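You operate a simulated robot arm through the tools that you are given. There is no shell and no other tool.

You are at the controls of a simulated robot arm. One attempt, no reset.

TASK
Put one of the balls of wire from the steel tray in the open carton. Then put two of the worms from the low shelf of the green table on the yellow stand. Then shut the grey drawer. Then close the yellow cabinet drawer. Then put two of the picket ends from the second shelf from the bottom of the grey rack on the fittings bench. Then put the small cap on the white batch tag. Then put the strap from the top shelf of the steel rack on the long tray below the long yellow guard. Keep to this order. Set down upright: worm.

The check looks at the end state, three seconds after you hand in, the way a careful person would. Anything else that was tipped, shoved, dropped, spilled or broken makes it a failure. A push-on lid holds only when it is set on centred and level and pressed home; a screw cap is set on level and turned clockwise until tight.

THE ROBOT
A 7-joint arm with a two-finger parallel gripper on a trunk, on a base that moves. Base frame: it is fixed to the floor where the robot stands at the start and does not move with it; the origin is under the middle of the robot, x ahead of it, y to its left, z up; the surface under the hand at the start is at about z = 0.82. Units: m, rad, N and s.
With the tool pointing down near the work surface it reaches from about 0.3 to 0.72 m from the robot's upright axis, wherever it stands. Its first joint turns from -2.897 to 2.897 rad. Places, roughly: ball of wire (6x6x5 cm) [0.6, -0.1, 0.8]; fittings bench [2.5, 3.1, 0.9]; grey drawer [2.1, -3.4, 0.7]; long tray below the long yellow guard (86x14 cm) [-4.18, -0.42, 0.78]; open carton (25x19x10 cm) [2.3, -2.8, 0.9]; picket end [-1, 5, 0.75]; small cap (6x6x5 cm) [-2.5, 5.3, 0.5]; strap (6x7x4 cm) [-5.8, 3.6, 1]; white batch tag [-2.75, 5.25, 0.5]; worm [0.5, -1.25, 0.5]; yellow cabinet drawer [-1.3, 4.2, 0.7]; yellow stand [0.6, 0.4, 0.7]. Payload 1.57 kg.
Tool frame: the origin (TCP) lies between the finger pads and is the grasp point; the fingertips stand 0.03 m ahead of it; z points along the fingers, y is the line along which they close. Largest opening 0.08 m; finger width 0.017, thickness 0.012; the body of the gripper, 0.04 by 0.082 m, starts 0.08 m behind the TCP.
Orientation is that of the tool frame in the base frame, as a unit quaternion [w, x, y, z]. With the fingers straight down and closing along the base's y, the tool's x points along the base's -x, its y along +y and its z along -z.

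THE INTERFACE
- The arm moves only by the tool arm_command. Its argument "targets" is a list of rows, each a list of 7 numbers: the shift along the base's x, y, z in m, then the turn, a rotation vector about the base's x, y, z in rad, then the finger opening in m, from 0 to 0.08. In form: [[dx, dy, dz, rx, ry, rz, claw], ...]. A call has 1 to 20 rows; each row shifts and turns the commanded pose from where the row before left it. Rows are played at 5 a second. More than 0.05 m and 0.15 rad between two rows, or a gripper value outside its range, and nothing of the call is played. Where a pose cannot be reached the arm comes as near as it can. A force on the tool above 40 N (or 10 N above the force at the start of the call, whichever is more), or a blocked arm, ends the call early, and 0.2 s more pass. The fingers move at their own pace (about 0.072 m/s each) and stop on an object; they squeeze with about 25 N. The grip force told is the motor's: it shows also when the fingers shut on nothing. Time passes only in rows, and 0.2 s behind the last, so rows that do not move let the fingers close. The reply holds the time, the measured pose of the TCP, the force on the tool along the base axes, the opening and the grip force, in the units named above and with some noise, with the torque about the TCP (base axes, N m) and any sound that the robot's microphone picked up.
- Cameras (640 x 400 px; columns grow to the right, rows downward): "scene" is now at [0.0009, 0.1391, 1.4158]; the picture's right is [-0.04, -1.00, 0.00], its down [-0.56, 0.02, -0.83] and it looks along [0.83, -0.04, -0.56] (base axes); focal length 286 px, centre (320, 200). "wrist" rides on the gripper at [0.072, -0.007, -0.122] in the tool frame; the picture's right is [0.09, 1.00, 0.00], its down [-0.84, 0.08, -0.54] and it looks along [-0.54, 0.05, 0.84] (tool axes); focal length 238 px, centre (320, 200). There is no depth. A picture from a camera that has moved, and an enlarged one, comes with that camera's place and axes in the base frame and with its lens. The place of the scene camera against the robot may be out by one fixed shift of up to 0.025 m in any direction.
- capture(camera): a new picture of that camera. It takes no simulated time.
- lift_body(by): slides the trunk up (or, below 0, down) by that many m; the arm and the scene camera ride with it, the base frame stays. It gives what a move gives, with no picture.
- roll_base(legs): drives the robot by 1 to 6 legs, each [ahead, left, turn to the left] in m, m and rad, along the robot's own axes; the way and the turn of a leg run together, so that a leg with both is an arc; at most 1.5 m and 3.142 rad a leg. The arm and the cameras ride along, it lands a little off, and it stops where it bumps. It gives what a move gives.
- head_to(pan, tilt): turns the head with the scene camera to pan (to the left, within 1.501 rad either way) and tilt (down, from -0.506 to 1.204), counted from straight ahead of the robot. It gives what a move gives.
- close_up(camera, box): a new picture of the part [left, top, right, bottom] of that camera's present view, enlarged. It takes no simulated time.
- sign_off(): hands the job in; it is judged then, once.

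Nothing tells you exact positions but the pictures and the camera data. Unless the task says otherwise, let go and move clear before handing in.

The tools are called by a JSON object that holds its "method" and its "body". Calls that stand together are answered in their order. arm_command: Moves the arm, as the interface text tells. Its arguments: {"type":"object","properties":{"targets":{"type":"array","items":{"type":"array","items":{"type":"number"}}}},"required":["targets"]} The other tools are called the same way: lift_body (by) moves the trunk up or down; roll_base (legs) drives the base; head_to (pan, tilt) turns the head that bears the scene camera; capture (camera) takes a picture; close_up (camera, box) takes an enlarged picture of a part of a camera's view; sign_off () hands the job in.

At the start:

```text
time_s: 0.0
tool_pos: [0.3858, -0.0459, 1.0919]
ee_rot: [0.0, 0.0, 1.0, 0.001]
ft_force: [0.1, -0.4, -0.7]
torque: [-0.01, 0.04, -0.01]
grip_width: 0.0802
grasp_force: 0.1
trunk travel left (down, up): [-0.05, 0.065]
robot x, y, heading: [-0.0029, -0.0008, 0.004]
head pan, tilt (commanded): [0.042, 1.138]
```

scene: 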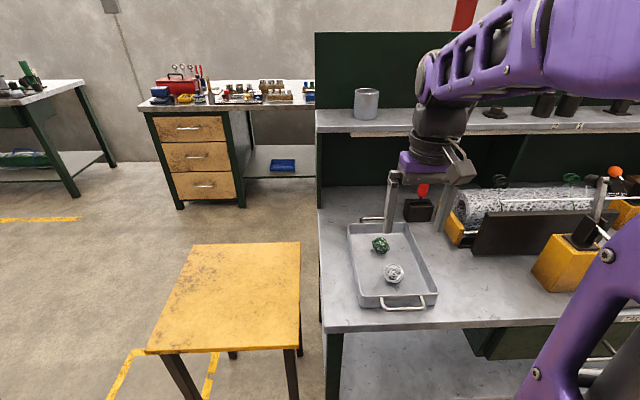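
wrist: 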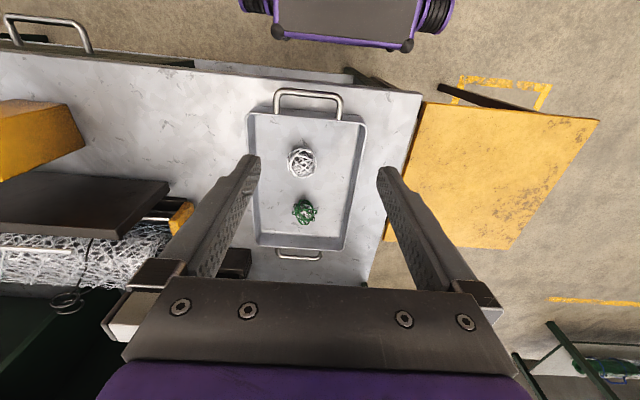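

The steel tray is on the green table right ahead with a white and a green ball in it, and the yellow stand is to its left. I'll take close-ups first to tell the balls apart.

{"method": "close_up", "body": {"camera": "scene", "box": [320, 180, 480, 320]}}

{"method": "close_up", "body": {"camera": "wrist", "box": [230, 80, 390, 280]}}

{"method": "capture", "body": {"camera": "scene"}}

```text
2.86 times, centred on (400, 250) of scene
camera zoom: at [0.0009, 0.1391, 1.4158], right [-0.04, -1.0, 0.0], down [-0.56, 0.02, -0.83], along [0.83, -0.04, -0.56], focal length 816 px, centre (91, 57)
```

zoom: 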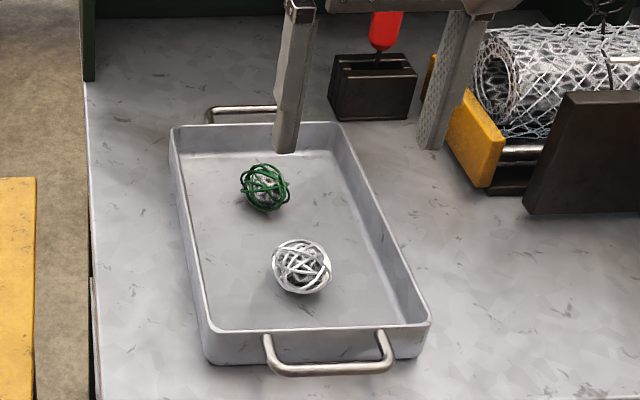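

```text
2.00 times, centred on (310, 180) of wrist
camera zoom: at [0.3133, -0.0516, 1.2132], right [-0.09, 1.0, 0.0], down [0.84, 0.08, 0.54], along [0.54, 0.05, -0.84], focal length 477 px, centre (340, 240)
```

zoom: 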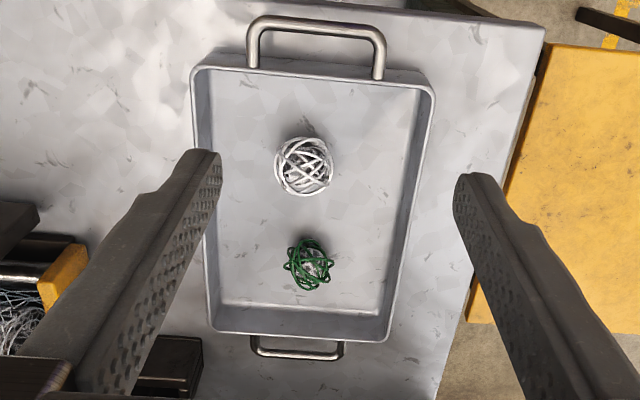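

```text
taken
camera scene: at [0.0009, 0.1391, 1.4158], right [-0.04, -1.0, 0.0], down [-0.56, 0.02, -0.83], along [0.83, -0.04, -0.56], focal length 286 px, centre (320, 200)
```

scene: 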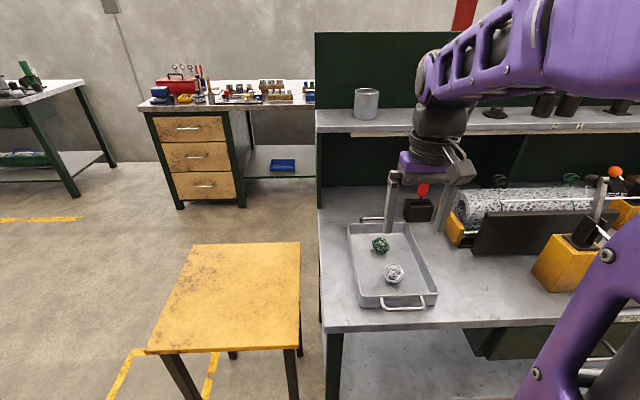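

Both balls look like wire balls. I put the green one at about (0.58, -0.056, 0.845) and the white one at (0.48, -0.067). I'll move above the green ball and look again with the wrist camera.

{"method": "arm_command", "body": {"targets": [[0.04, -0.002, -0.02, 0, 0, 0, 0.08], [0.04, -0.002, -0.02, 0, 0, 0, 0.08], [0.04, -0.002, -0.02, 0, 0, 0, 0.08], [0.04, -0.002, -0.02, 0, 0, 0, 0.08], [0.033, -0.002, -0.02, 0, 0, 0, 0.08], [0, 0, 0, 0, 0, 0, 0.08]]}}

{"method": "capture", "body": {"camera": "wrist"}}

{"method": "capture", "body": {"camera": "scene"}}

```text
time_s: 1.4
tool_pos: [0.5795, -0.0549, 0.9924]
ee_rot: [0.0, 0.0, 1.0, 0.0]
ft_force: [0.8, 0.6, -0.7]
torque: [0.01, 0.04, 0.02]
grip_width: 0.0803
grasp_force: 0.1
trunk travel left (down, up): [-0.05, 0.065]
robot x, y, heading: [0.0028, 0.0016, -0.0]
head pan, tilt (commanded): [0.042, 1.138]
```

```text
taken
camera wrist: at [0.506, -0.0602, 1.1137], right [-0.09, 1.0, 0.0], down [0.84, 0.08, 0.54], along [0.54, 0.05, -0.84], focal length 238 px, centre (320, 200)
```

wrist: 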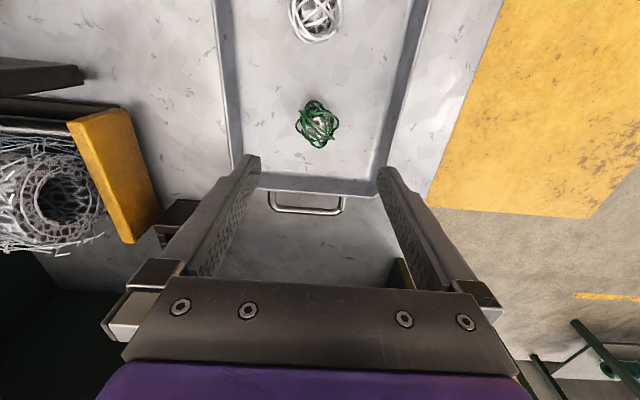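

```text
taken
camera scene: at [-0.0272, 0.1454, 1.374], right [0.04, -1.0, 0.0], down [-0.91, -0.04, -0.42], along [0.42, 0.02, -0.91], focal length 286 px, centre (320, 200)
```

scene: 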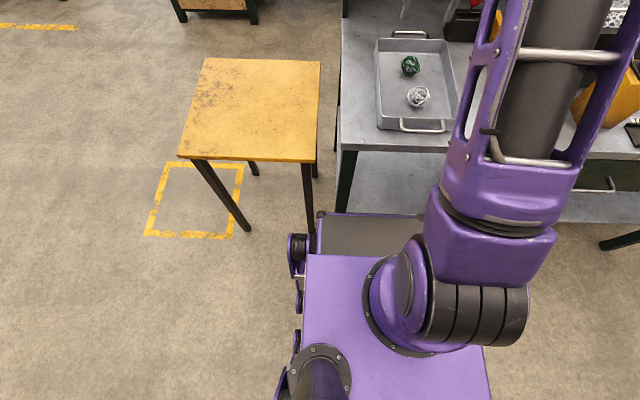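

The second view puts the green ball at (0.577, -0.057), which agrees. I'll descend with the fingers on either side of it and close.

{"method": "arm_command", "body": {"targets": [[-0.002, -0.002, -0.045, 0, 0, 0, 0.08], [0, 0, -0.045, 0, 0, 0, 0.08], [0, 0, -0.025, 0, 0, 0, 0.08], [0, 0, -0.018, 0, 0, 0, 0.08], [0, 0, 0, 0, 0, 0, 0.08]]}}

{"method": "capture", "body": {"camera": "wrist"}}

```text
time_s: 2.6
tool_pos: [0.5774, -0.0574, 0.8576]
ee_rot: [0.0, 0.0, 1.0, -0.001]
ft_force: [-0.7, 0.3, -0.2]
torque: [0.03, -0.01, 0.04]
grip_width: 0.0801
grasp_force: 0.1
trunk travel left (down, up): [-0.05, 0.065]
robot x, y, heading: [-0.0023, 0.0019, -0.004]
head pan, tilt (commanded): [0.042, 1.138]
```

```text
taken
camera wrist: at [0.5055, -0.0621, 0.979], right [-0.09, 1.0, 0.0], down [0.84, 0.08, 0.54], along [0.54, 0.05, -0.84], focal length 238 px, centre (320, 200)
```

wrist: 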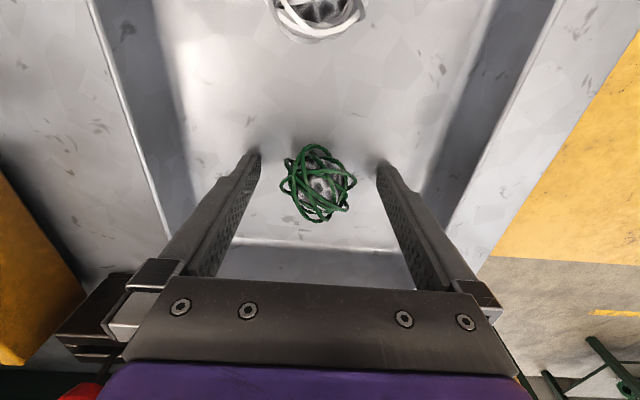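

The ball is centred between the fingers. I'll close and lift.

{"method": "arm_command", "body": {"targets": [[0, 0, 0, 0, 0, 0, 0.03], [0, 0, 0, 0, 0, 0, 0.02], [0, 0, 0, 0, 0, 0, 0.02], [0, 0, 0, 0, 0, 0, 0.02]]}}

```text
time_s: 3.6
tool_pos: [0.5776, -0.0564, 0.8582]
ee_rot: [-0.001, -0.001, 1.0, 0.0]
ft_force: [0.2, 0.5, 0.4]
torque: [-0.01, 0.0, -0.01]
grip_width: 0.0526
grasp_force: 24.6
trunk travel left (down, up): [-0.05, 0.065]
robot x, y, heading: [0.0014, -0.0014, -0.003]
head pan, tilt (commanded): [0.042, 1.138]
```

Gripped at 5.3 cm wide. Lifting straight up and then back to the carry pose.

{"method": "arm_command", "body": {"targets": [[0, 0, 0.03, 0, 0, 0, 0.02], [0, 0, 0.045, 0, 0, 0, 0.02], [0, 0, 0.045, 0, 0, 0, 0.02], [0, 0, 0.045, 0, 0, 0, 0.02], [-0.04, 0, 0.04, 0, 0, 0, 0.02], [-0.04, 0, 0.03, 0, 0, 0, 0.02], [-0.045, 0, 0, 0, 0, 0, 0.02], [-0.045, 0, 0, 0, 0, 0, 0.02], [0, 0, 0, 0, 0, 0, 0.02]]}}

{"method": "capture", "body": {"camera": "wrist"}}

{"method": "head_to", "body": {"pan": -1.2, "tilt": 0.35}}

{"method": "capture", "body": {"camera": "scene"}}

```text
refused: row 5 steps farther than a row can; nothing moved
```

```text
taken
camera wrist: at [0.5055, -0.062, 0.9792], right [-0.09, 1.0, 0.0], down [0.84, 0.08, 0.54], along [0.54, 0.05, -0.84], focal length 238 px, centre (320, 200)
```

wrist: 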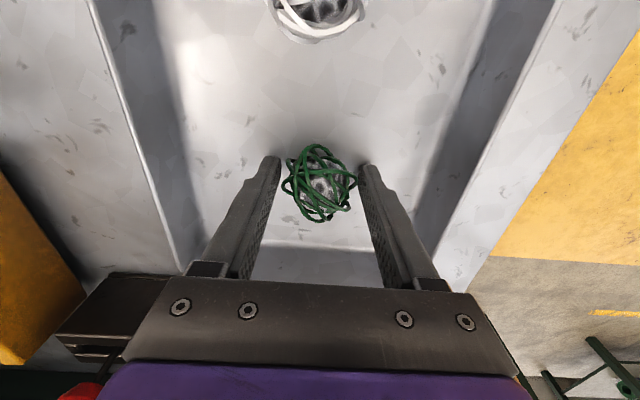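

```text
time_s: 5.0
tool_pos: [0.5778, -0.0564, 0.8579]
ee_rot: [0.0, 0.0, 1.0, 0.0]
ft_force: [0.5, -0.6, 0.0]
torque: [0.0, 0.0, -0.04]
grip_width: 0.053
grasp_force: 25.2
trunk travel left (down, up): [-0.05, 0.065]
robot x, y, heading: [0.0005, -0.002, -0.004]
head pan, tilt (commanded): [-1.201, 0.351]
```

```text
taken
camera scene: at [-0.0539, 0.0561, 1.4377], right [-0.93, -0.36, 0.0], down [-0.12, 0.32, -0.94], along [0.34, -0.88, -0.34], focal length 286 px, centre (320, 200)
```

scene: 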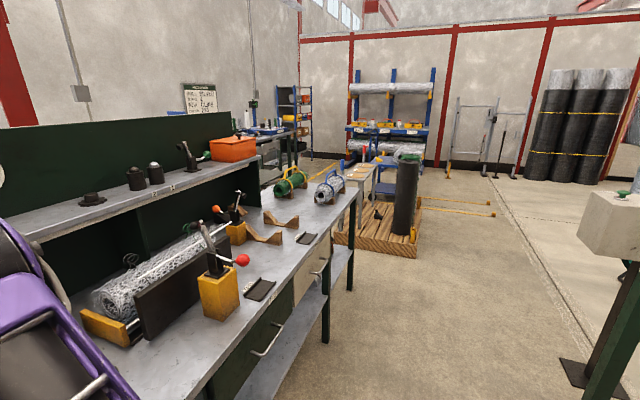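

That row was too long, so nothing moved. I'll resend the lift with shorter steps.

{"method": "arm_command", "body": {"targets": [[0, 0, 0.03, 0, 0, 0, 0.02], [0, 0, 0.045, 0, 0, 0, 0.02], [0, 0, 0.045, 0, 0, 0, 0.02], [0, 0, 0.045, 0, 0, 0, 0.02], [-0.03, 0, 0.035, 0, 0, 0, 0.02], [-0.03, 0, 0.035, 0, 0, 0, 0.02], [-0.045, 0, 0, 0, 0, 0, 0.02], [-0.045, 0, 0, 0, 0, 0, 0.02], [-0.045, 0, 0, 0, 0, 0, 0.02], [0, 0, 0, 0, 0, 0, 0.02]]}}

{"method": "capture", "body": {"camera": "wrist"}}

{"method": "capture", "body": {"camera": "scene"}}

```text
time_s: 7.2
tool_pos: [0.3781, -0.0561, 1.095]
ee_rot: [0.0, 0.0, 1.0, -0.001]
ft_force: [0.3, 0.2, 0.9]
torque: [-0.01, 0.03, 0.0]
grip_width: 0.0201
grasp_force: 0.1
trunk travel left (down, up): [-0.05, 0.065]
robot x, y, heading: [0.0044, -0.0021, -0.002]
head pan, tilt (commanded): [-1.201, 0.351]
```

```text
taken
camera wrist: at [0.3053, -0.0619, 1.2154], right [-0.09, 1.0, 0.0], down [0.84, 0.08, 0.54], along [0.54, 0.05, -0.84], focal length 238 px, centre (320, 200)
```

wrist: 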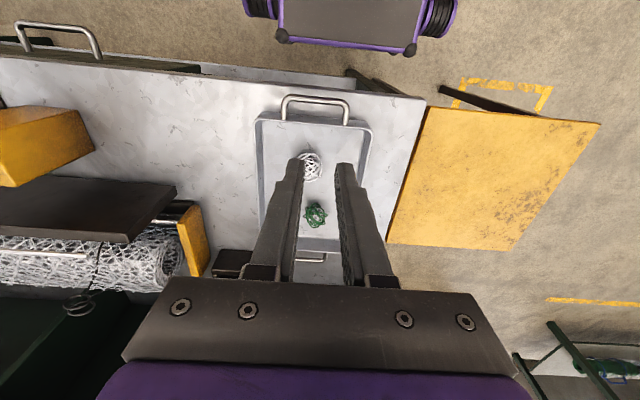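

```text
taken
camera scene: at [-0.0542, 0.0561, 1.4377], right [-0.93, -0.36, 0.0], down [-0.12, 0.32, -0.94], along [0.34, -0.88, -0.34], focal length 286 px, centre (320, 200)
```

scene: 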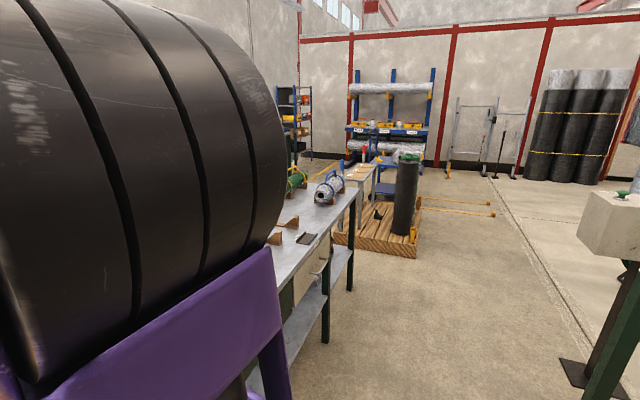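

The ball slipped out and is still in the tray, at about (0.574, -0.045). My grip was probably above its widest part, so I'll look closely before gripping lower.

{"method": "close_up", "body": {"camera": "wrist", "box": [260, 140, 380, 240]}}

{"method": "arm_command", "body": {"targets": [[0.04, 0.002, -0.02, 0, 0, 0, 0.08], [0.04, 0.002, -0.02, 0, 0, 0, 0.08], [0.04, 0.002, -0.02, 0, 0, 0, 0.08], [0.04, 0.002, -0.02, 0, 0, 0, 0.08], [0.036, 0.002, -0.02, 0, 0, 0, 0.08], [0, 0, -0.04, 0, 0, 0, 0.08], [0, 0, 0, 0, 0, 0, 0.08]]}}

{"method": "close_up", "body": {"camera": "wrist", "box": [220, 60, 420, 240]}}

```text
4.00 times, centred on (320, 190) of wrist
camera zoom: at [0.3053, -0.0619, 1.2154], right [-0.09, 1.0, 0.0], down [0.84, 0.08, 0.54], along [0.54, 0.05, -0.84], focal length 953 px, centre (320, 240)
```

zoom: 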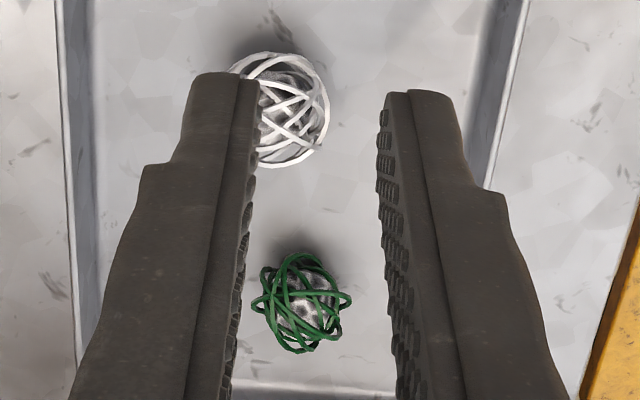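

```text
time_s: 8.8
tool_pos: [0.5763, -0.0487, 0.9548]
ee_rot: [0.0, 0.0, 1.0, 0.001]
ft_force: [0.3, 0.8, -0.4]
torque: [0.01, -0.04, -0.03]
grip_width: 0.0799
grasp_force: 0.0
trunk travel left (down, up): [-0.05, 0.065]
robot x, y, heading: [0.0033, 0.0009, -0.004]
head pan, tilt (commanded): [-1.201, 0.351]
```

```text
2.22 times, centred on (320, 150) of wrist
camera zoom: at [0.5042, -0.0525, 1.0761], right [-0.09, 1.0, 0.0], down [0.84, 0.08, 0.54], along [0.54, 0.05, -0.84], focal length 530 px, centre (320, 311)
```

zoom: 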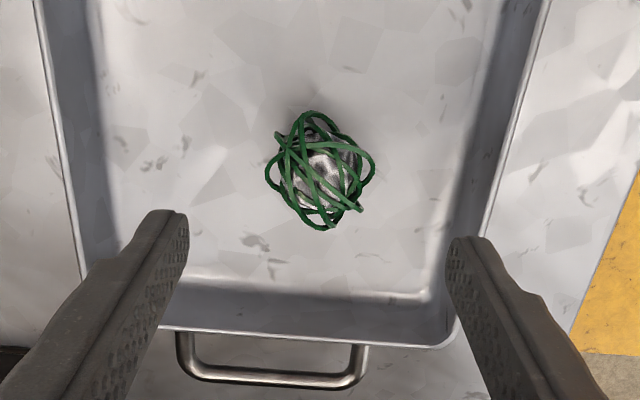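

The ball is at (0.5785, -0.046). I'll go lower this time, just off the tray floor, then close and lift slowly in small checked steps.

{"method": "arm_command", "body": {"targets": [[0.002, 0.003, -0.04, 0, 0, 0, 0.08], [0, 0, -0.04, 0, 0, 0, 0.08], [0, 0, -0.015, 0, 0, 0, 0.08], [0, 0, -0.005, 0, 0, 0, 0.08], [0, 0, -0.003, 0, 0, 0, 0.08], [0, 0, 0, 0, 0, 0, 0.08]]}}

{"method": "capture", "body": {"camera": "wrist"}}

```text
time_s: 10.2
tool_pos: [0.5809, -0.0453, 0.8555]
ee_rot: [0.003, 0.001, 1.0, 0.0]
ft_force: [-7.4, 0.5, 37.9]
torque: [0.26, 0.52, -0.07]
grip_width: 0.0802
grasp_force: 0.1
trunk travel left (down, up): [-0.05, 0.065]
robot x, y, heading: [0.0022, -0.0005, 0.001]
head pan, tilt (commanded): [-1.201, 0.351]
```

```text
taken
camera wrist: at [0.507, -0.0508, 0.9756], right [-0.09, 1.0, 0.0], down [0.83, 0.08, 0.55], along [0.55, 0.05, -0.84], focal length 238 px, centre (320, 200)
```

wrist: 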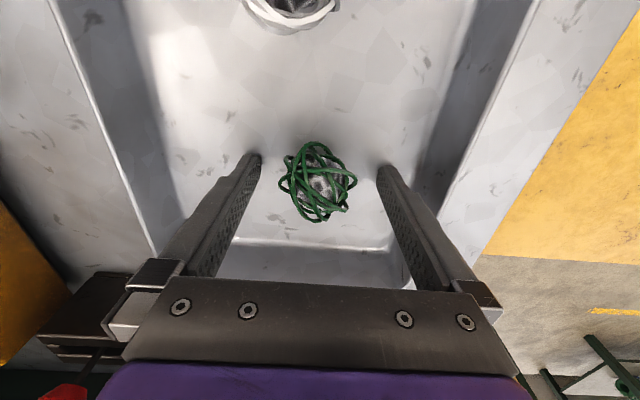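

The fingertips touched the tray floor at about z = 0.8255. I'll back off a few millimetres, close, and lift only a little to test the hold.

{"method": "arm_command", "body": {"targets": [[-0.003, 0, 0.0045, 0, 0, 0, 0.08], [0, 0, 0, 0, 0, 0, 0.06], [0, 0, 0, 0, 0, 0, 0.04], [0, 0, 0, 0, 0, 0, 0.03], [0, 0, 0, 0, 0, 0, 0.03], [0, 0, 0, 0, 0, 0, 0.03]]}}

{"method": "capture", "body": {"camera": "wrist"}}

{"method": "arm_command", "body": {"targets": [[0, 0, 0.005, 0, 0, 0, 0.03], [0, 0, 0.01, 0, 0, 0, 0.03], [0, 0, 0.01, 0, 0, 0, 0.03], [0, 0, 0, 0, 0, 0, 0.03]]}}

{"method": "capture", "body": {"camera": "wrist"}}

```text
time_s: 11.6
tool_pos: [0.5758, -0.0444, 0.8541]
ee_rot: [-0.001, 0.0, 1.0, 0.0]
ft_force: [-4.6, 0.9, 7.2]
torque: [0.03, 0.1, 0.0]
grip_width: 0.0527
grasp_force: 25.0
trunk travel left (down, up): [-0.05, 0.065]
robot x, y, heading: [0.0008, 0.0028, 0.005]
head pan, tilt (commanded): [-1.201, 0.351]
```

```text
taken
camera wrist: at [0.5041, -0.051, 0.9763], right [-0.09, 1.0, 0.0], down [0.84, 0.08, 0.54], along [0.54, 0.05, -0.84], focal length 238 px, centre (320, 200)
```

wrist: 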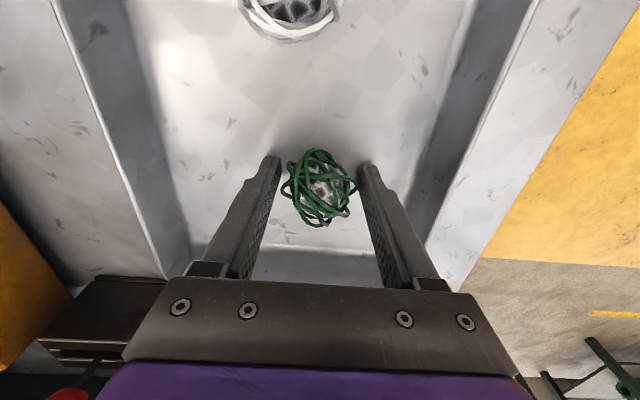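

```text
time_s: 12.6
tool_pos: [0.576, -0.0458, 0.8806]
ee_rot: [0.0, 0.001, 1.0, 0.0]
ft_force: [-0.4, 0.1, -0.3]
torque: [0.0, 0.01, 0.0]
grip_width: 0.0525
grasp_force: 25.5
trunk travel left (down, up): [-0.05, 0.065]
robot x, y, heading: [-0.0001, -0.0012, 0.004]
head pan, tilt (commanded): [-1.201, 0.351]
```

```text
taken
camera wrist: at [0.504, -0.0508, 1.0017], right [-0.09, 1.0, 0.0], down [0.84, 0.08, 0.54], along [0.54, 0.05, -0.84], focal length 238 px, centre (320, 200)
```

wrist: 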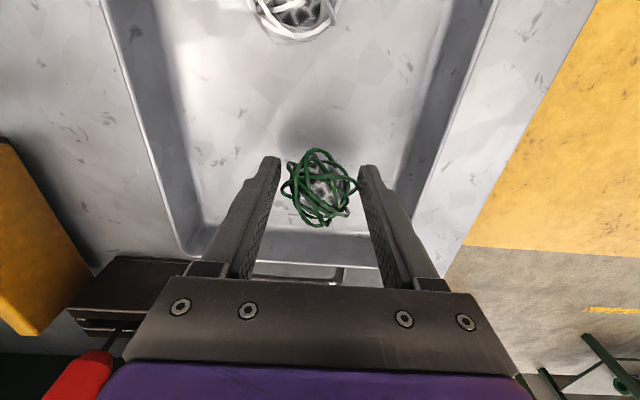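

The ball is held and rising with the hand. I'll continue lifting gently.

{"method": "arm_command", "body": {"targets": [[0, 0, 0.015, 0, 0, 0, 0.03], [0, 0, 0.02, 0, 0, 0, 0.03], [0, 0, 0.025, 0, 0, 0, 0.03], [0, 0, 0.03, 0, 0, 0, 0.03], [0, 0, 0.03, 0, 0, 0, 0.03], [-0.01, 0, 0.03, 0, 0, 0, 0.03], [-0.02, 0, 0.03, 0, 0, 0, 0.03], [-0.025, 0, 0.02, 0, 0, 0, 0.03], [-0.03, 0, 0.01, 0, 0, 0, 0.03], [-0.03, 0, 0, 0, 0, 0, 0.03], [-0.03, 0, 0, 0, 0, 0, 0.03], [-0.03, 0, 0, 0, 0, 0, 0.03], [-0.02, 0, 0, 0, 0, 0, 0.03], [0, 0, 0, 0, 0, 0, 0.03]]}}

{"method": "capture", "body": {"camera": "wrist"}}

```text
time_s: 15.6
tool_pos: [0.3813, -0.0441, 1.0917]
ee_rot: [0.0, 0.0, 1.0, 0.0]
ft_force: [0.0, -0.6, -0.1]
torque: [-0.01, -0.01, -0.02]
grip_width: 0.0527
grasp_force: 24.9
trunk travel left (down, up): [-0.05, 0.065]
robot x, y, heading: [0.0036, 0.0008, -0.001]
head pan, tilt (commanded): [-1.201, 0.351]
```

```text
taken
camera wrist: at [0.3091, -0.0495, 1.2128], right [-0.09, 1.0, 0.0], down [0.84, 0.08, 0.54], along [0.54, 0.05, -0.84], focal length 238 px, centre (320, 200)
```

wrist: 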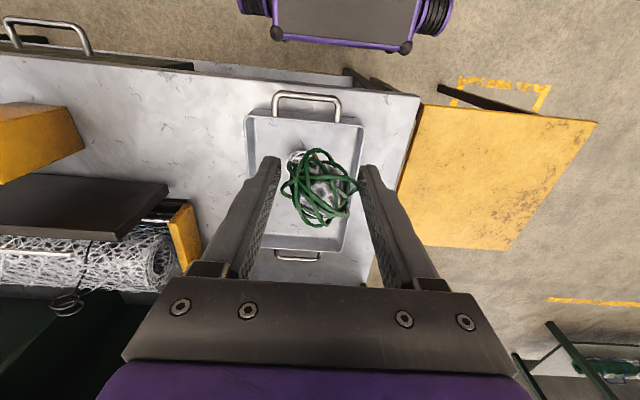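

The ball is secure. I'll back away from the table, turn right and look for the carton.

{"method": "roll_base", "body": {"legs": [[-0.35, 0, 0], [0, 0, -1.2]]}}

{"method": "head_to", "body": {"pan": 0.35, "tilt": 0.3}}

{"method": "capture", "body": {"camera": "scene"}}

{"method": "capture", "body": {"camera": "wrist"}}

```text
time_s: 19.8
tool_pos: [-0.0839, -0.2873, 1.0916]
ee_rot: [0.0, 0.351, 0.936, 0.0]
ft_force: [0.9, 1.0, -0.2]
torque: [0.0, 0.02, 0.01]
grip_width: 0.0529
grasp_force: 25.2
trunk travel left (down, up): [-0.05, 0.065]
robot x, y, heading: [-0.3427, -0.0061, -0.721]
head pan, tilt (commanded): [-1.201, 0.351]
stopped in leg 2: the robot was blocked; the commanded pose is now the measured one
```

```text
time_s: 21.5
tool_pos: [-0.0835, -0.2886, 1.0899]
ee_rot: [-0.002, 0.35, 0.937, 0.001]
ft_force: [0.7, -0.1, -0.8]
torque: [0.03, 0.05, 0.0]
grip_width: 0.0526
grasp_force: 24.5
trunk travel left (down, up): [-0.05, 0.065]
robot x, y, heading: [-0.3408, -0.0055, -0.716]
head pan, tilt (commanded): [0.351, 0.3]
```

```text
taken
camera scene: at [-0.2452, 0.1027, 1.4422], right [-0.65, -0.76, 0.0], down [-0.23, 0.19, -0.95], along [0.73, -0.62, -0.3], focal length 286 px, centre (320, 200)
```

scene: 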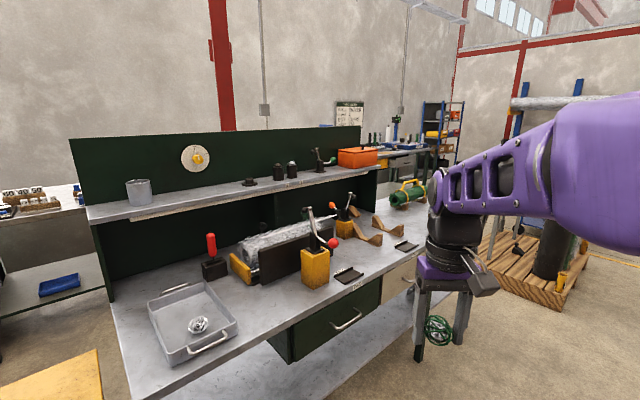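

```text
taken
camera wrist: at [-0.1423, -0.2456, 1.2114], right [0.58, 0.81, 0.0], down [0.68, -0.49, 0.54], along [0.44, -0.31, -0.84], focal length 238 px, centre (320, 200)
```

wrist: 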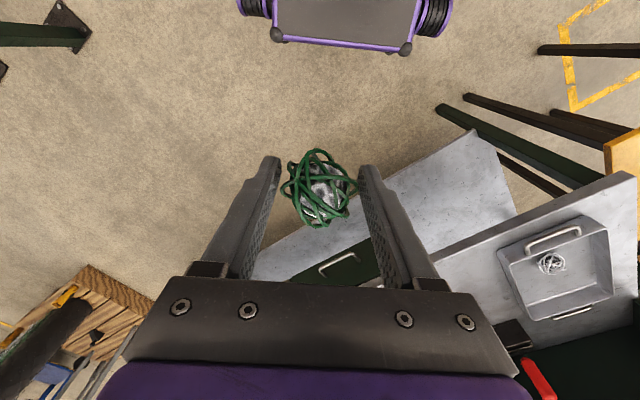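

Something blocked the turn. I need to see what is beside and behind the robot.

{"method": "head_to", "body": {"pan": -1.5, "tilt": 0.8}}

{"method": "capture", "body": {"camera": "scene"}}

{"method": "head_to", "body": {"pan": 1.5, "tilt": 0.8}}

{"method": "capture", "body": {"camera": "scene"}}

```text
time_s: 23.3
tool_pos: [-0.0831, -0.289, 1.0928]
ee_rot: [0.0, 0.35, 0.937, 0.0]
ft_force: [-0.1, -1.2, -1.5]
torque: [0.0, 0.03, -0.02]
grip_width: 0.0525
grasp_force: 24.8
trunk travel left (down, up): [-0.05, 0.065]
robot x, y, heading: [-0.344, -0.0058, -0.714]
head pan, tilt (commanded): [-1.499, 0.799]
```

```text
taken
camera scene: at [-0.3637, 0.0974, 1.3985], right [-0.81, 0.58, 0.0], down [0.42, 0.58, -0.7], along [-0.41, -0.57, -0.71], focal length 286 px, centre (320, 200)
```

scene: 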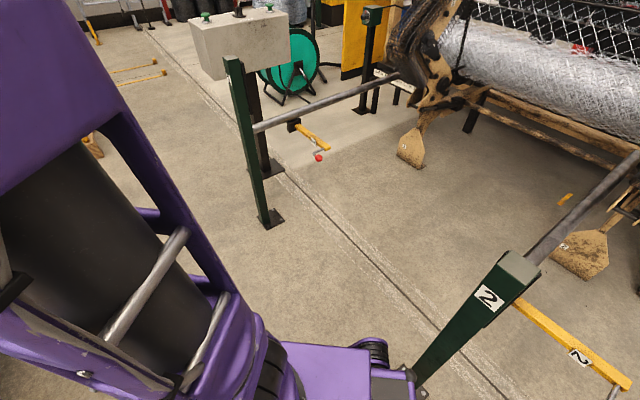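

```text
time_s: 25.9
tool_pos: [-0.0843, -0.2889, 1.0895]
ee_rot: [-0.002, 0.351, 0.936, 0.001]
ft_force: [0.5, 0.7, -0.9]
torque: [0.0, 0.01, -0.02]
grip_width: 0.0528
grasp_force: 24.5
trunk travel left (down, up): [-0.05, 0.065]
robot x, y, heading: [-0.3418, -0.0039, -0.719]
head pan, tilt (commanded): [1.499, 0.799]
```

```text
taken
camera scene: at [-0.2605, 0.1025, 1.4011], right [-0.73, -0.68, 0.0], down [-0.47, 0.51, -0.72], along [0.49, -0.53, -0.69], focal length 286 px, centre (320, 200)
```

scene: 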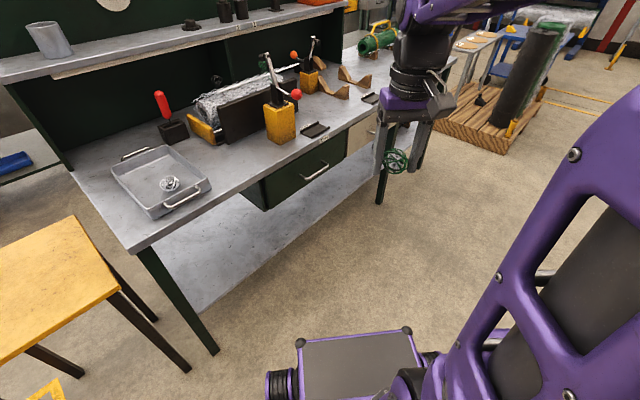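

The rear of the robot caught a machine post at about (-0.85, 0.12). The corridor runs between those posts and the table front at x ≈ 0.41. I'll move to its centre and then turn.

{"method": "roll_base", "body": {"legs": [[0.17, 0.02, 0]]}}

{"method": "roll_base", "body": {"legs": [[0, 0, -0.85]]}}

{"method": "head_to", "body": {"pan": 0.4, "tilt": 0.4}}

{"method": "capture", "body": {"camera": "scene"}}

```text
time_s: 27.4
tool_pos: [0.0547, -0.3849, 1.0905]
ee_rot: [-0.002, 0.352, 0.936, 0.001]
ft_force: [0.6, 0.1, -1.2]
torque: [0.03, 0.0, 0.02]
grip_width: 0.0525
grasp_force: 25.0
trunk travel left (down, up): [-0.05, 0.065]
robot x, y, heading: [-0.2048, -0.1008, -0.722]
head pan, tilt (commanded): [1.499, 0.799]
```

```text
time_s: 30.0
tool_pos: [-0.2529, -0.4812, 1.0896]
ee_rot: [-0.003, 0.711, 0.703, 0.003]
ft_force: [0.3, -0.6, -0.9]
torque: [-0.01, -0.04, 0.0]
grip_width: 0.0526
grasp_force: 25.4
trunk travel left (down, up): [-0.05, 0.065]
robot x, y, heading: [-0.2057, -0.0976, -1.583]
head pan, tilt (commanded): [1.499, 0.799]
```

```text
time_s: 31.4
tool_pos: [-0.2512, -0.4806, 1.0885]
ee_rot: [-0.003, 0.711, 0.703, 0.003]
ft_force: [-0.8, 0.1, -0.9]
torque: [0.0, -0.02, -0.03]
grip_width: 0.0524
grasp_force: 25.1
trunk travel left (down, up): [-0.05, 0.065]
robot x, y, heading: [-0.2065, -0.1009, -1.585]
head pan, tilt (commanded): [0.4, 0.4]
```

```text
taken
camera scene: at [-0.061, -0.1006, 1.4317], right [-1.0, 0.01, 0.0], down [0.0, 0.4, -0.91], along [-0.01, -0.91, -0.4], focal length 286 px, centre (320, 200)
```

scene: 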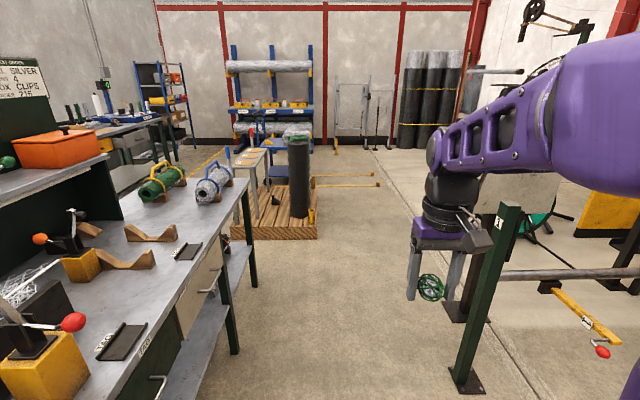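

The turn worked. The carton bench should be to the front-left, so I'll check whether the head really pans left.

{"method": "head_to", "body": {"pan": 0.9, "tilt": 0.35}}

{"method": "head_to", "body": {"pan": 0.9, "tilt": 0.35}}

{"method": "capture", "body": {"camera": "scene"}}

```text
time_s: 32.3
tool_pos: [-0.2516, -0.4816, 1.0884]
ee_rot: [-0.004, 0.711, 0.704, 0.003]
ft_force: [-0.2, 0.4, -1.2]
torque: [0.01, -0.04, -0.02]
grip_width: 0.0526
grasp_force: 25.1
trunk travel left (down, up): [-0.05, 0.065]
robot x, y, heading: [-0.2049, -0.1002, -1.582]
head pan, tilt (commanded): [0.901, 0.351]
```

```text
time_s: 32.9
tool_pos: [-0.2512, -0.4825, 1.0886]
ee_rot: [-0.003, 0.711, 0.703, 0.003]
ft_force: [-0.3, -0.5, -0.7]
torque: [0.0, 0.0, 0.02]
grip_width: 0.0526
grasp_force: 25.2
trunk travel left (down, up): [-0.05, 0.065]
robot x, y, heading: [-0.2043, -0.1027, -1.58]
head pan, tilt (commanded): [0.901, 0.351]
```

```text
taken
camera scene: at [-0.0601, -0.1011, 1.4361], right [-1.0, 0.0, 0.0], down [0.0, 0.36, -0.93], along [0.0, -0.93, -0.36], focal length 286 px, centre (320, 200)
```

scene: 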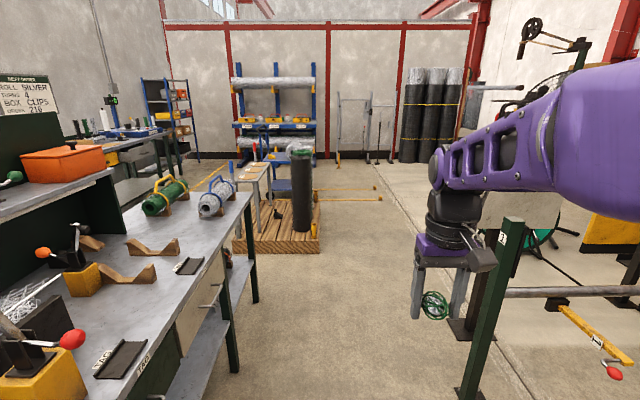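

The head won't pan left of straight ahead, so I'll turn the base when I need to look left. I'll drive down the corridor to see the gap past the table's end at y ≈ -1.8 and the bench beyond it.

{"method": "roll_base", "body": {"legs": [[1.2, 0, 0], [0, 0, 0.75]]}}

{"method": "head_to", "body": {"pan": 0.0, "tilt": 0.45}}

{"method": "capture", "body": {"camera": "scene"}}

{"method": "capture", "body": {"camera": "wrist"}}

```text
time_s: 41.0
tool_pos: [0.0265, -1.6171, 1.0899]
ee_rot: [-0.004, 0.395, 0.919, 0.002]
ft_force: [0.3, -0.6, 0.2]
torque: [0.03, -0.01, -0.03]
grip_width: 0.0525
grasp_force: 25.0
trunk travel left (down, up): [-0.05, 0.065]
robot x, y, heading: [-0.2023, -1.3102, -0.815]
head pan, tilt (commanded): [0.901, 0.351]
```

```text
time_s: 42.2
tool_pos: [0.0245, -1.6167, 1.0887]
ee_rot: [-0.003, 0.397, 0.918, 0.002]
ft_force: [0.4, 0.1, -0.7]
torque: [0.01, -0.05, -0.02]
grip_width: 0.0525
grasp_force: 25.2
trunk travel left (down, up): [-0.05, 0.065]
robot x, y, heading: [-0.2055, -1.308, -0.817]
head pan, tilt (commanded): [0.0, 0.45]
```

```text
taken
camera scene: at [-0.0997, -1.2118, 1.4292], right [-0.73, -0.68, 0.0], down [-0.29, 0.31, -0.9], along [0.62, -0.66, -0.43], focal length 286 px, centre (320, 200)
```

scene: 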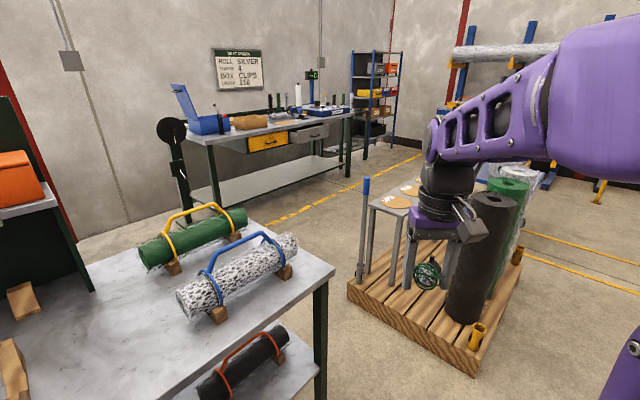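

```text
taken
camera wrist: at [-0.0288, -1.5688, 1.2108], right [0.66, 0.75, 0.0], down [0.63, -0.56, 0.54], along [0.4, -0.35, -0.84], focal length 238 px, centre (320, 200)
```

wrist: 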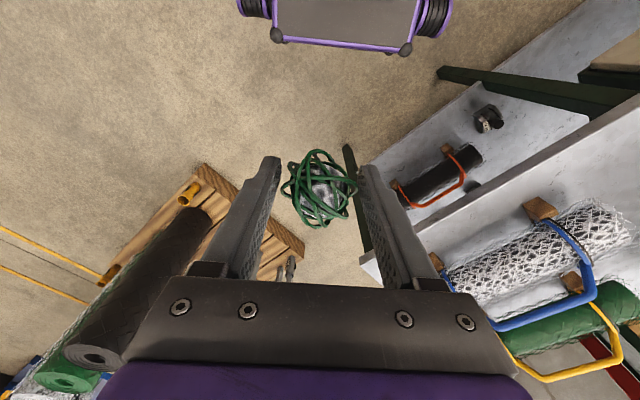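

I see the bench with a yellow and a grey drawer, and a blue open box on its left end that is likely the open carton. I'll zoom in.

{"method": "close_up", "body": {"camera": "scene", "box": [140, 60, 360, 220]}}

{"method": "close_up", "body": {"camera": "scene", "box": [280, 160, 540, 400]}}

```text
2.50 times, centred on (250, 140) of scene
camera zoom: at [-0.0997, -1.2118, 1.4292], right [-0.73, -0.68, 0.0], down [-0.29, 0.31, -0.9], along [0.62, -0.66, -0.43], focal length 714 px, centre (495, 350)
```

zoom: 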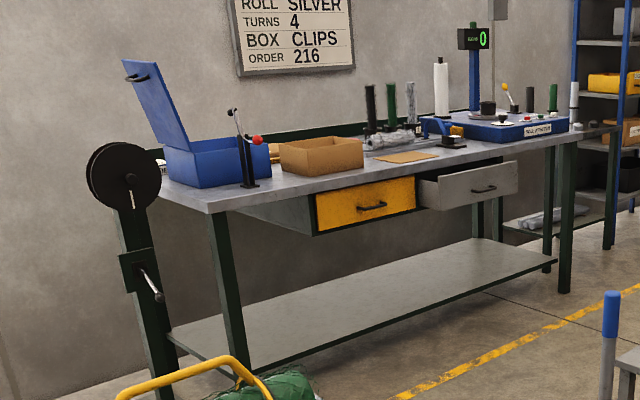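

```text
1.67 times, centred on (410, 280) of scene
camera zoom: at [-0.0997, -1.2118, 1.4292], right [-0.73, -0.68, 0.0], down [-0.29, 0.31, -0.9], along [0.62, -0.66, -0.43], focal length 476 px, centre (170, 67)
```

zoom: 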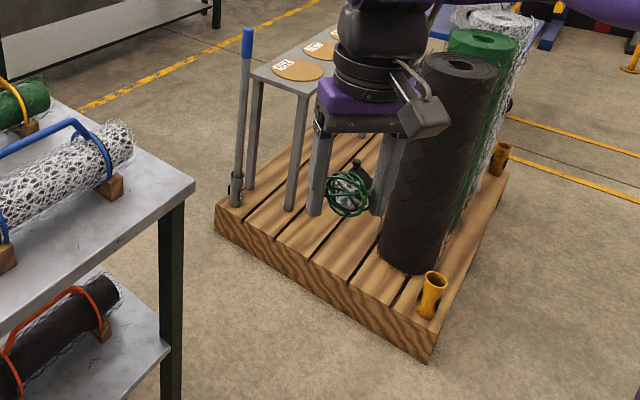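

The brown cardboard box at about (2.33, -2.81) matches the open carton, and the grey drawer beside the yellow one is open. The gap between table and pallet is only about 0.6 m, too tight, so I'll look for a route past the pallet's far side.

{"method": "head_to", "body": {"pan": -0.7, "tilt": 0.3}}

{"method": "capture", "body": {"camera": "scene"}}

{"method": "head_to", "body": {"pan": -1.4, "tilt": 0.4}}

{"method": "capture", "body": {"camera": "scene"}}

```text
time_s: 43.3
tool_pos: [0.0256, -1.6172, 1.0877]
ee_rot: [-0.004, 0.395, 0.919, 0.002]
ft_force: [0.0, -0.5, -0.5]
torque: [0.0, 0.0, -0.02]
grip_width: 0.0523
grasp_force: 25.0
trunk travel left (down, up): [-0.05, 0.065]
robot x, y, heading: [-0.2074, -1.3051, -0.813]
head pan, tilt (commanded): [-0.7, 0.3]
```

```text
taken
camera scene: at [-0.157, -1.2377, 1.4425], right [-1.0, -0.06, 0.0], down [-0.02, 0.3, -0.96], along [0.05, -0.95, -0.3], focal length 286 px, centre (320, 200)
```

scene: 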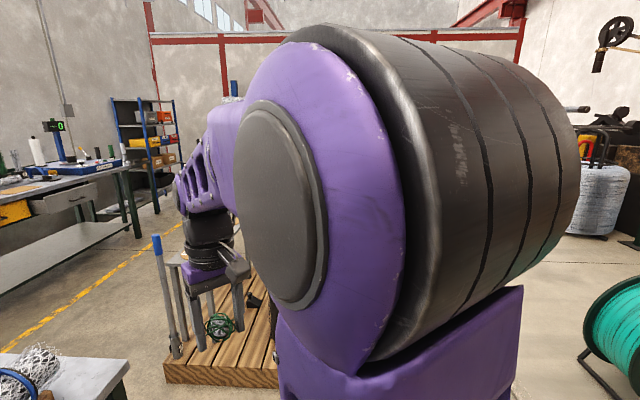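

```text
time_s: 44.4
tool_pos: [0.0269, -1.6158, 1.088]
ee_rot: [-0.004, 0.395, 0.919, 0.002]
ft_force: [-0.6, -0.1, -1.0]
torque: [-0.02, 0.02, -0.01]
grip_width: 0.0524
grasp_force: 24.9
trunk travel left (down, up): [-0.05, 0.065]
robot x, y, heading: [-0.2017, -1.311, -0.814]
head pan, tilt (commanded): [-1.4, 0.4]
```

```text
taken
camera scene: at [-0.2179, -1.2186, 1.4332], right [-0.8, 0.6, 0.0], down [0.23, 0.31, -0.92], along [-0.55, -0.74, -0.39], focal length 286 px, centre (320, 200)
```

scene: 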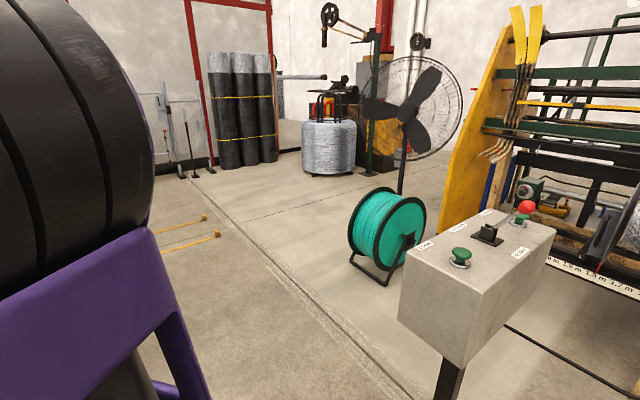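

The arm hides the area beyond the pallet. I'll drive alongside the pallet and look past it.

{"method": "roll_base", "body": {"legs": [[0, 0, -0.93], [0.64, -0.19, 0]]}}

{"method": "head_to", "body": {"pan": 0.0, "tilt": 0.4}}

{"method": "capture", "body": {"camera": "scene"}}

```text
time_s: 50.5
tool_pos: [-0.6146, -2.2677, 1.0884]
ee_rot: [-0.002, 0.769, 0.639, 0.004]
ft_force: [0.4, -0.3, -1.3]
torque: [0.01, -0.01, 0.01]
grip_width: 0.0522
grasp_force: 25.6
trunk travel left (down, up): [-0.05, 0.065]
robot x, y, heading: [-0.5014, -1.8979, -1.753]
head pan, tilt (commanded): [-1.4, 0.4]
```

```text
time_s: 52.0
tool_pos: [-0.6135, -2.2684, 1.0886]
ee_rot: [-0.003, 0.769, 0.639, 0.003]
ft_force: [0.4, 0.2, -0.4]
torque: [-0.01, 0.02, 0.0]
grip_width: 0.052
grasp_force: 24.6
trunk travel left (down, up): [-0.05, 0.065]
robot x, y, heading: [-0.4989, -1.8971, -1.755]
head pan, tilt (commanded): [0.0, 0.4]
```

```text
taken
camera scene: at [-0.3616, -1.9253, 1.4332], right [-0.98, 0.18, 0.0], down [0.07, 0.38, -0.92], along [-0.17, -0.91, -0.39], focal length 286 px, centre (320, 200)
```

scene: 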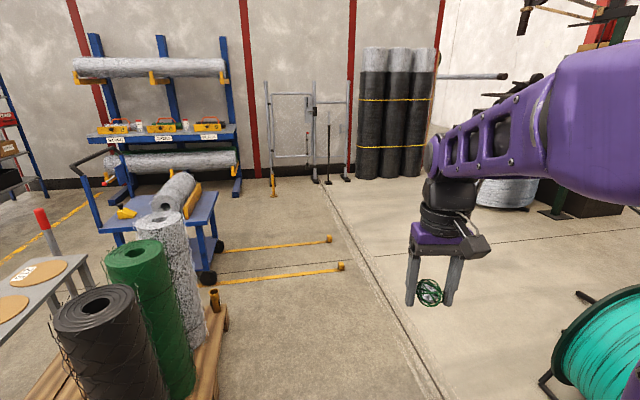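

The pallet and a blue cart block this side. I'll check whether those yellow lines are solid before choosing a route.

{"method": "close_up", "body": {"camera": "scene", "box": [60, 140, 380, 340]}}

```text
2.00 times, centred on (220, 240) of scene
camera zoom: at [-0.3616, -1.9253, 1.4332], right [-0.98, 0.18, 0.0], down [0.07, 0.38, -0.92], along [-0.17, -0.91, -0.39], focal length 571 px, centre (520, 120)
```

zoom: 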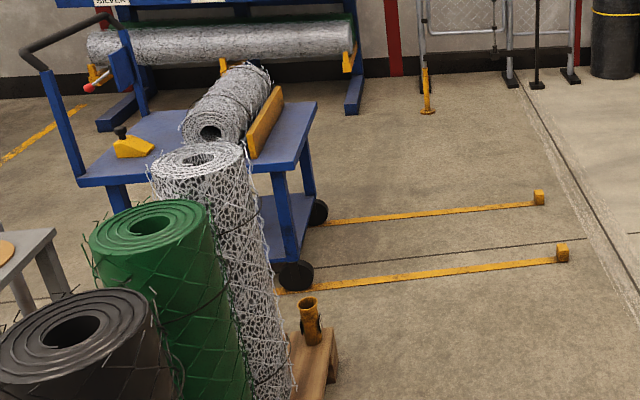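

The strips end in small wheel stops at about (-0.9, -3.8) and (-0.9, -4.3). I'll go around them to the west, pass between the cart and the back rack at y ≈ -4.95, and come up in front of the carton bench. First leg now.

{"method": "roll_base", "body": {"legs": [[0, 0, 0.183], [1.25, -0.1, 0], [0, -0.8, 0]]}}

{"method": "head_to", "body": {"pan": 0.0, "tilt": 0.6}}

{"method": "capture", "body": {"camera": "scene"}}

```text
time_s: 66.6
tool_pos: [-1.4098, -3.5355, 1.0895]
ee_rot: [-0.003, 0.699, 0.715, 0.002]
ft_force: [1.4, -0.4, 0.1]
torque: [0.0, 0.04, -0.03]
grip_width: 0.0519
grasp_force: 25.1
trunk travel left (down, up): [-0.05, 0.065]
robot x, y, heading: [-1.3735, -3.1547, -1.547]
head pan, tilt (commanded): [0.0, 0.4]
```

```text
time_s: 67.3
tool_pos: [-1.4102, -3.5352, 1.0888]
ee_rot: [-0.004, 0.699, 0.715, 0.003]
ft_force: [0.5, 0.4, -0.3]
torque: [0.04, -0.02, 0.0]
grip_width: 0.0517
grasp_force: 25.3
trunk travel left (down, up): [-0.05, 0.065]
robot x, y, heading: [-1.375, -3.1544, -1.553]
head pan, tilt (commanded): [0.0, 0.6]
```

```text
taken
camera scene: at [-1.2352, -3.1461, 1.4193], right [-1.0, 0.01, 0.0], down [0.01, 0.52, -0.85], along [-0.01, -0.85, -0.52], focal length 286 px, centre (320, 200)
```

scene: 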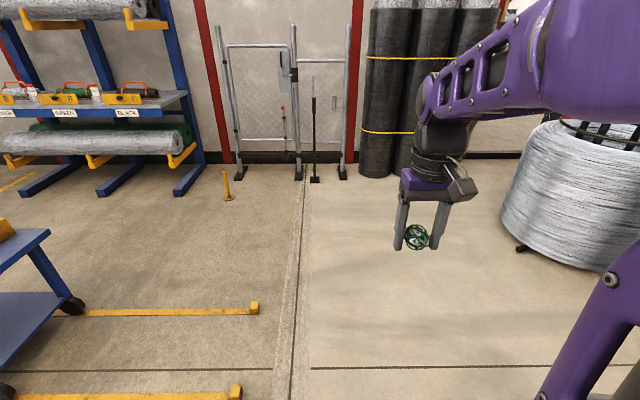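

The way south is clear. I'll drive to y ≈ -4.95, face east and pass between the cart and the rack.

{"method": "roll_base", "body": {"legs": [[1.5, 0, 0], [0.3, 0, 0], [0, 0, 1.55]]}}

{"method": "capture", "body": {"camera": "scene"}}

```text
time_s: 80.3
tool_pos: [-0.986, -5.0124, 1.0877]
ee_rot: [-0.005, 0.017, 1.0, -0.001]
ft_force: [-0.4, -0.1, -0.8]
torque: [0.02, 0.0, -0.01]
grip_width: 0.0514
grasp_force: 24.8
trunk travel left (down, up): [-0.05, 0.065]
robot x, y, heading: [-1.3702, -4.955, -0.034]
head pan, tilt (commanded): [0.0, 0.6]
```

```text
taken
camera scene: at [-1.3604, -4.8165, 1.4179], right [-0.08, -1.0, 0.0], down [-0.54, 0.04, -0.84], along [0.84, -0.06, -0.54], focal length 286 px, centre (320, 200)
```

scene: 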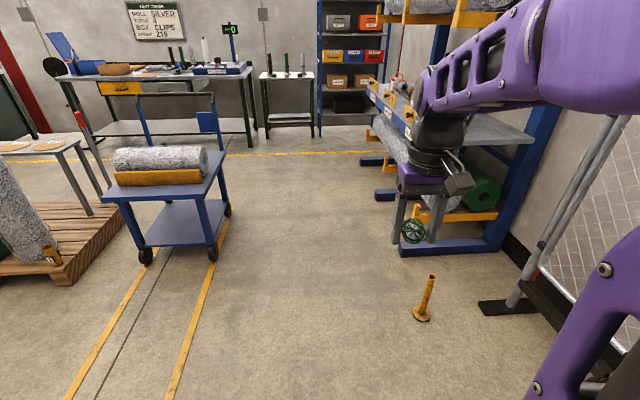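

The passage is clear. I'll drive east, then strafe left along the bench to reach the carton.

{"method": "roll_base", "body": {"legs": [[0, 0.08, 0.034], [1.5, 0, 0], [1.3, 0, 0]]}}

{"method": "capture", "body": {"camera": "scene"}}

{"method": "capture", "body": {"camera": "wrist"}}

```text
time_s: 94.9
tool_pos: [1.8192, -4.898, 1.0884]
ee_rot: [-0.005, -0.006, 1.0, 0.0]
ft_force: [-0.2, -0.2, 0.4]
torque: [0.06, -0.01, -0.04]
grip_width: 0.0508
grasp_force: 25.2
trunk travel left (down, up): [-0.05, 0.065]
robot x, y, heading: [1.4374, -4.8616, 0.013]
head pan, tilt (commanded): [0.0, 0.6]
```

```text
taken
camera scene: at [1.4352, -4.7206, 1.4171], right [-0.03, -1.0, 0.0], down [-0.54, 0.02, -0.84], along [0.84, -0.03, -0.55], focal length 286 px, centre (320, 200)
```

scene: 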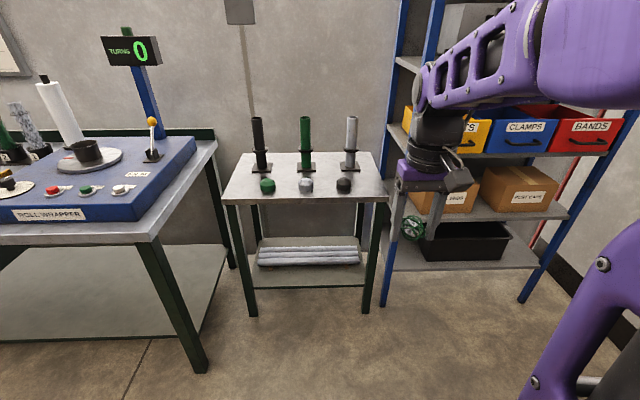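

```text
taken
camera wrist: at [1.7471, -4.9051, 1.2103], right [-0.1, 0.99, 0.0], down [0.84, 0.09, 0.53], along [0.53, 0.06, -0.85], focal length 238 px, centre (320, 200)
```

wrist: 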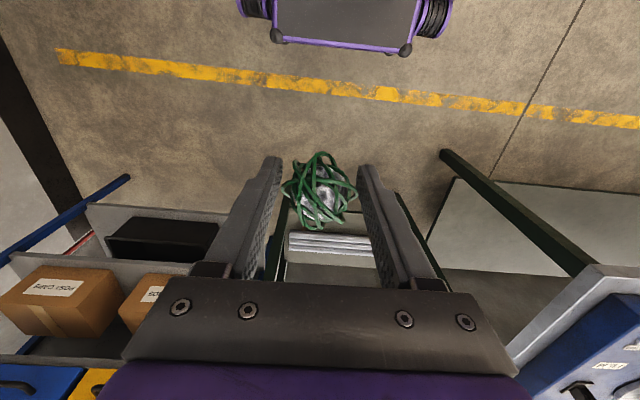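

I'm at the right end of the bench. Strafing left along its front to line up with the carton at y ≈ -2.82.

{"method": "roll_base", "body": {"legs": [[0, 1.2, 0], [0, 0.84, 0]]}}

{"method": "capture", "body": {"camera": "scene"}}

{"method": "capture", "body": {"camera": "wrist"}}

```text
time_s: 114.9
tool_pos: [1.8136, -2.8414, 1.0881]
ee_rot: [-0.005, -0.002, 1.0, 0.001]
ft_force: [-0.7, 0.5, -0.4]
torque: [0.0, 0.01, -0.01]
grip_width: 0.0506
grasp_force: 24.9
trunk travel left (down, up): [-0.05, 0.065]
robot x, y, heading: [1.4318, -2.7973, 0.002]
head pan, tilt (commanded): [0.0, 0.6]
```

```text
taken
camera scene: at [1.4311, -2.659, 1.4168], right [-0.04, -1.0, 0.0], down [-0.55, 0.02, -0.84], along [0.84, -0.04, -0.55], focal length 286 px, centre (320, 200)
```

scene: 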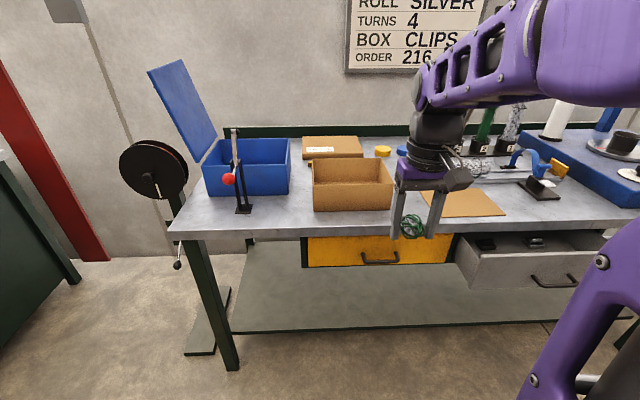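

```text
taken
camera wrist: at [1.7413, -2.8464, 1.2102], right [-0.1, 1.0, 0.0], down [0.84, 0.08, 0.53], along [0.53, 0.05, -0.85], focal length 238 px, centre (320, 200)
```

wrist: 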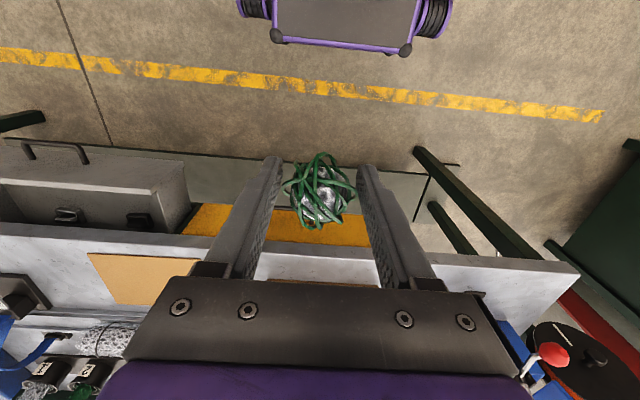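

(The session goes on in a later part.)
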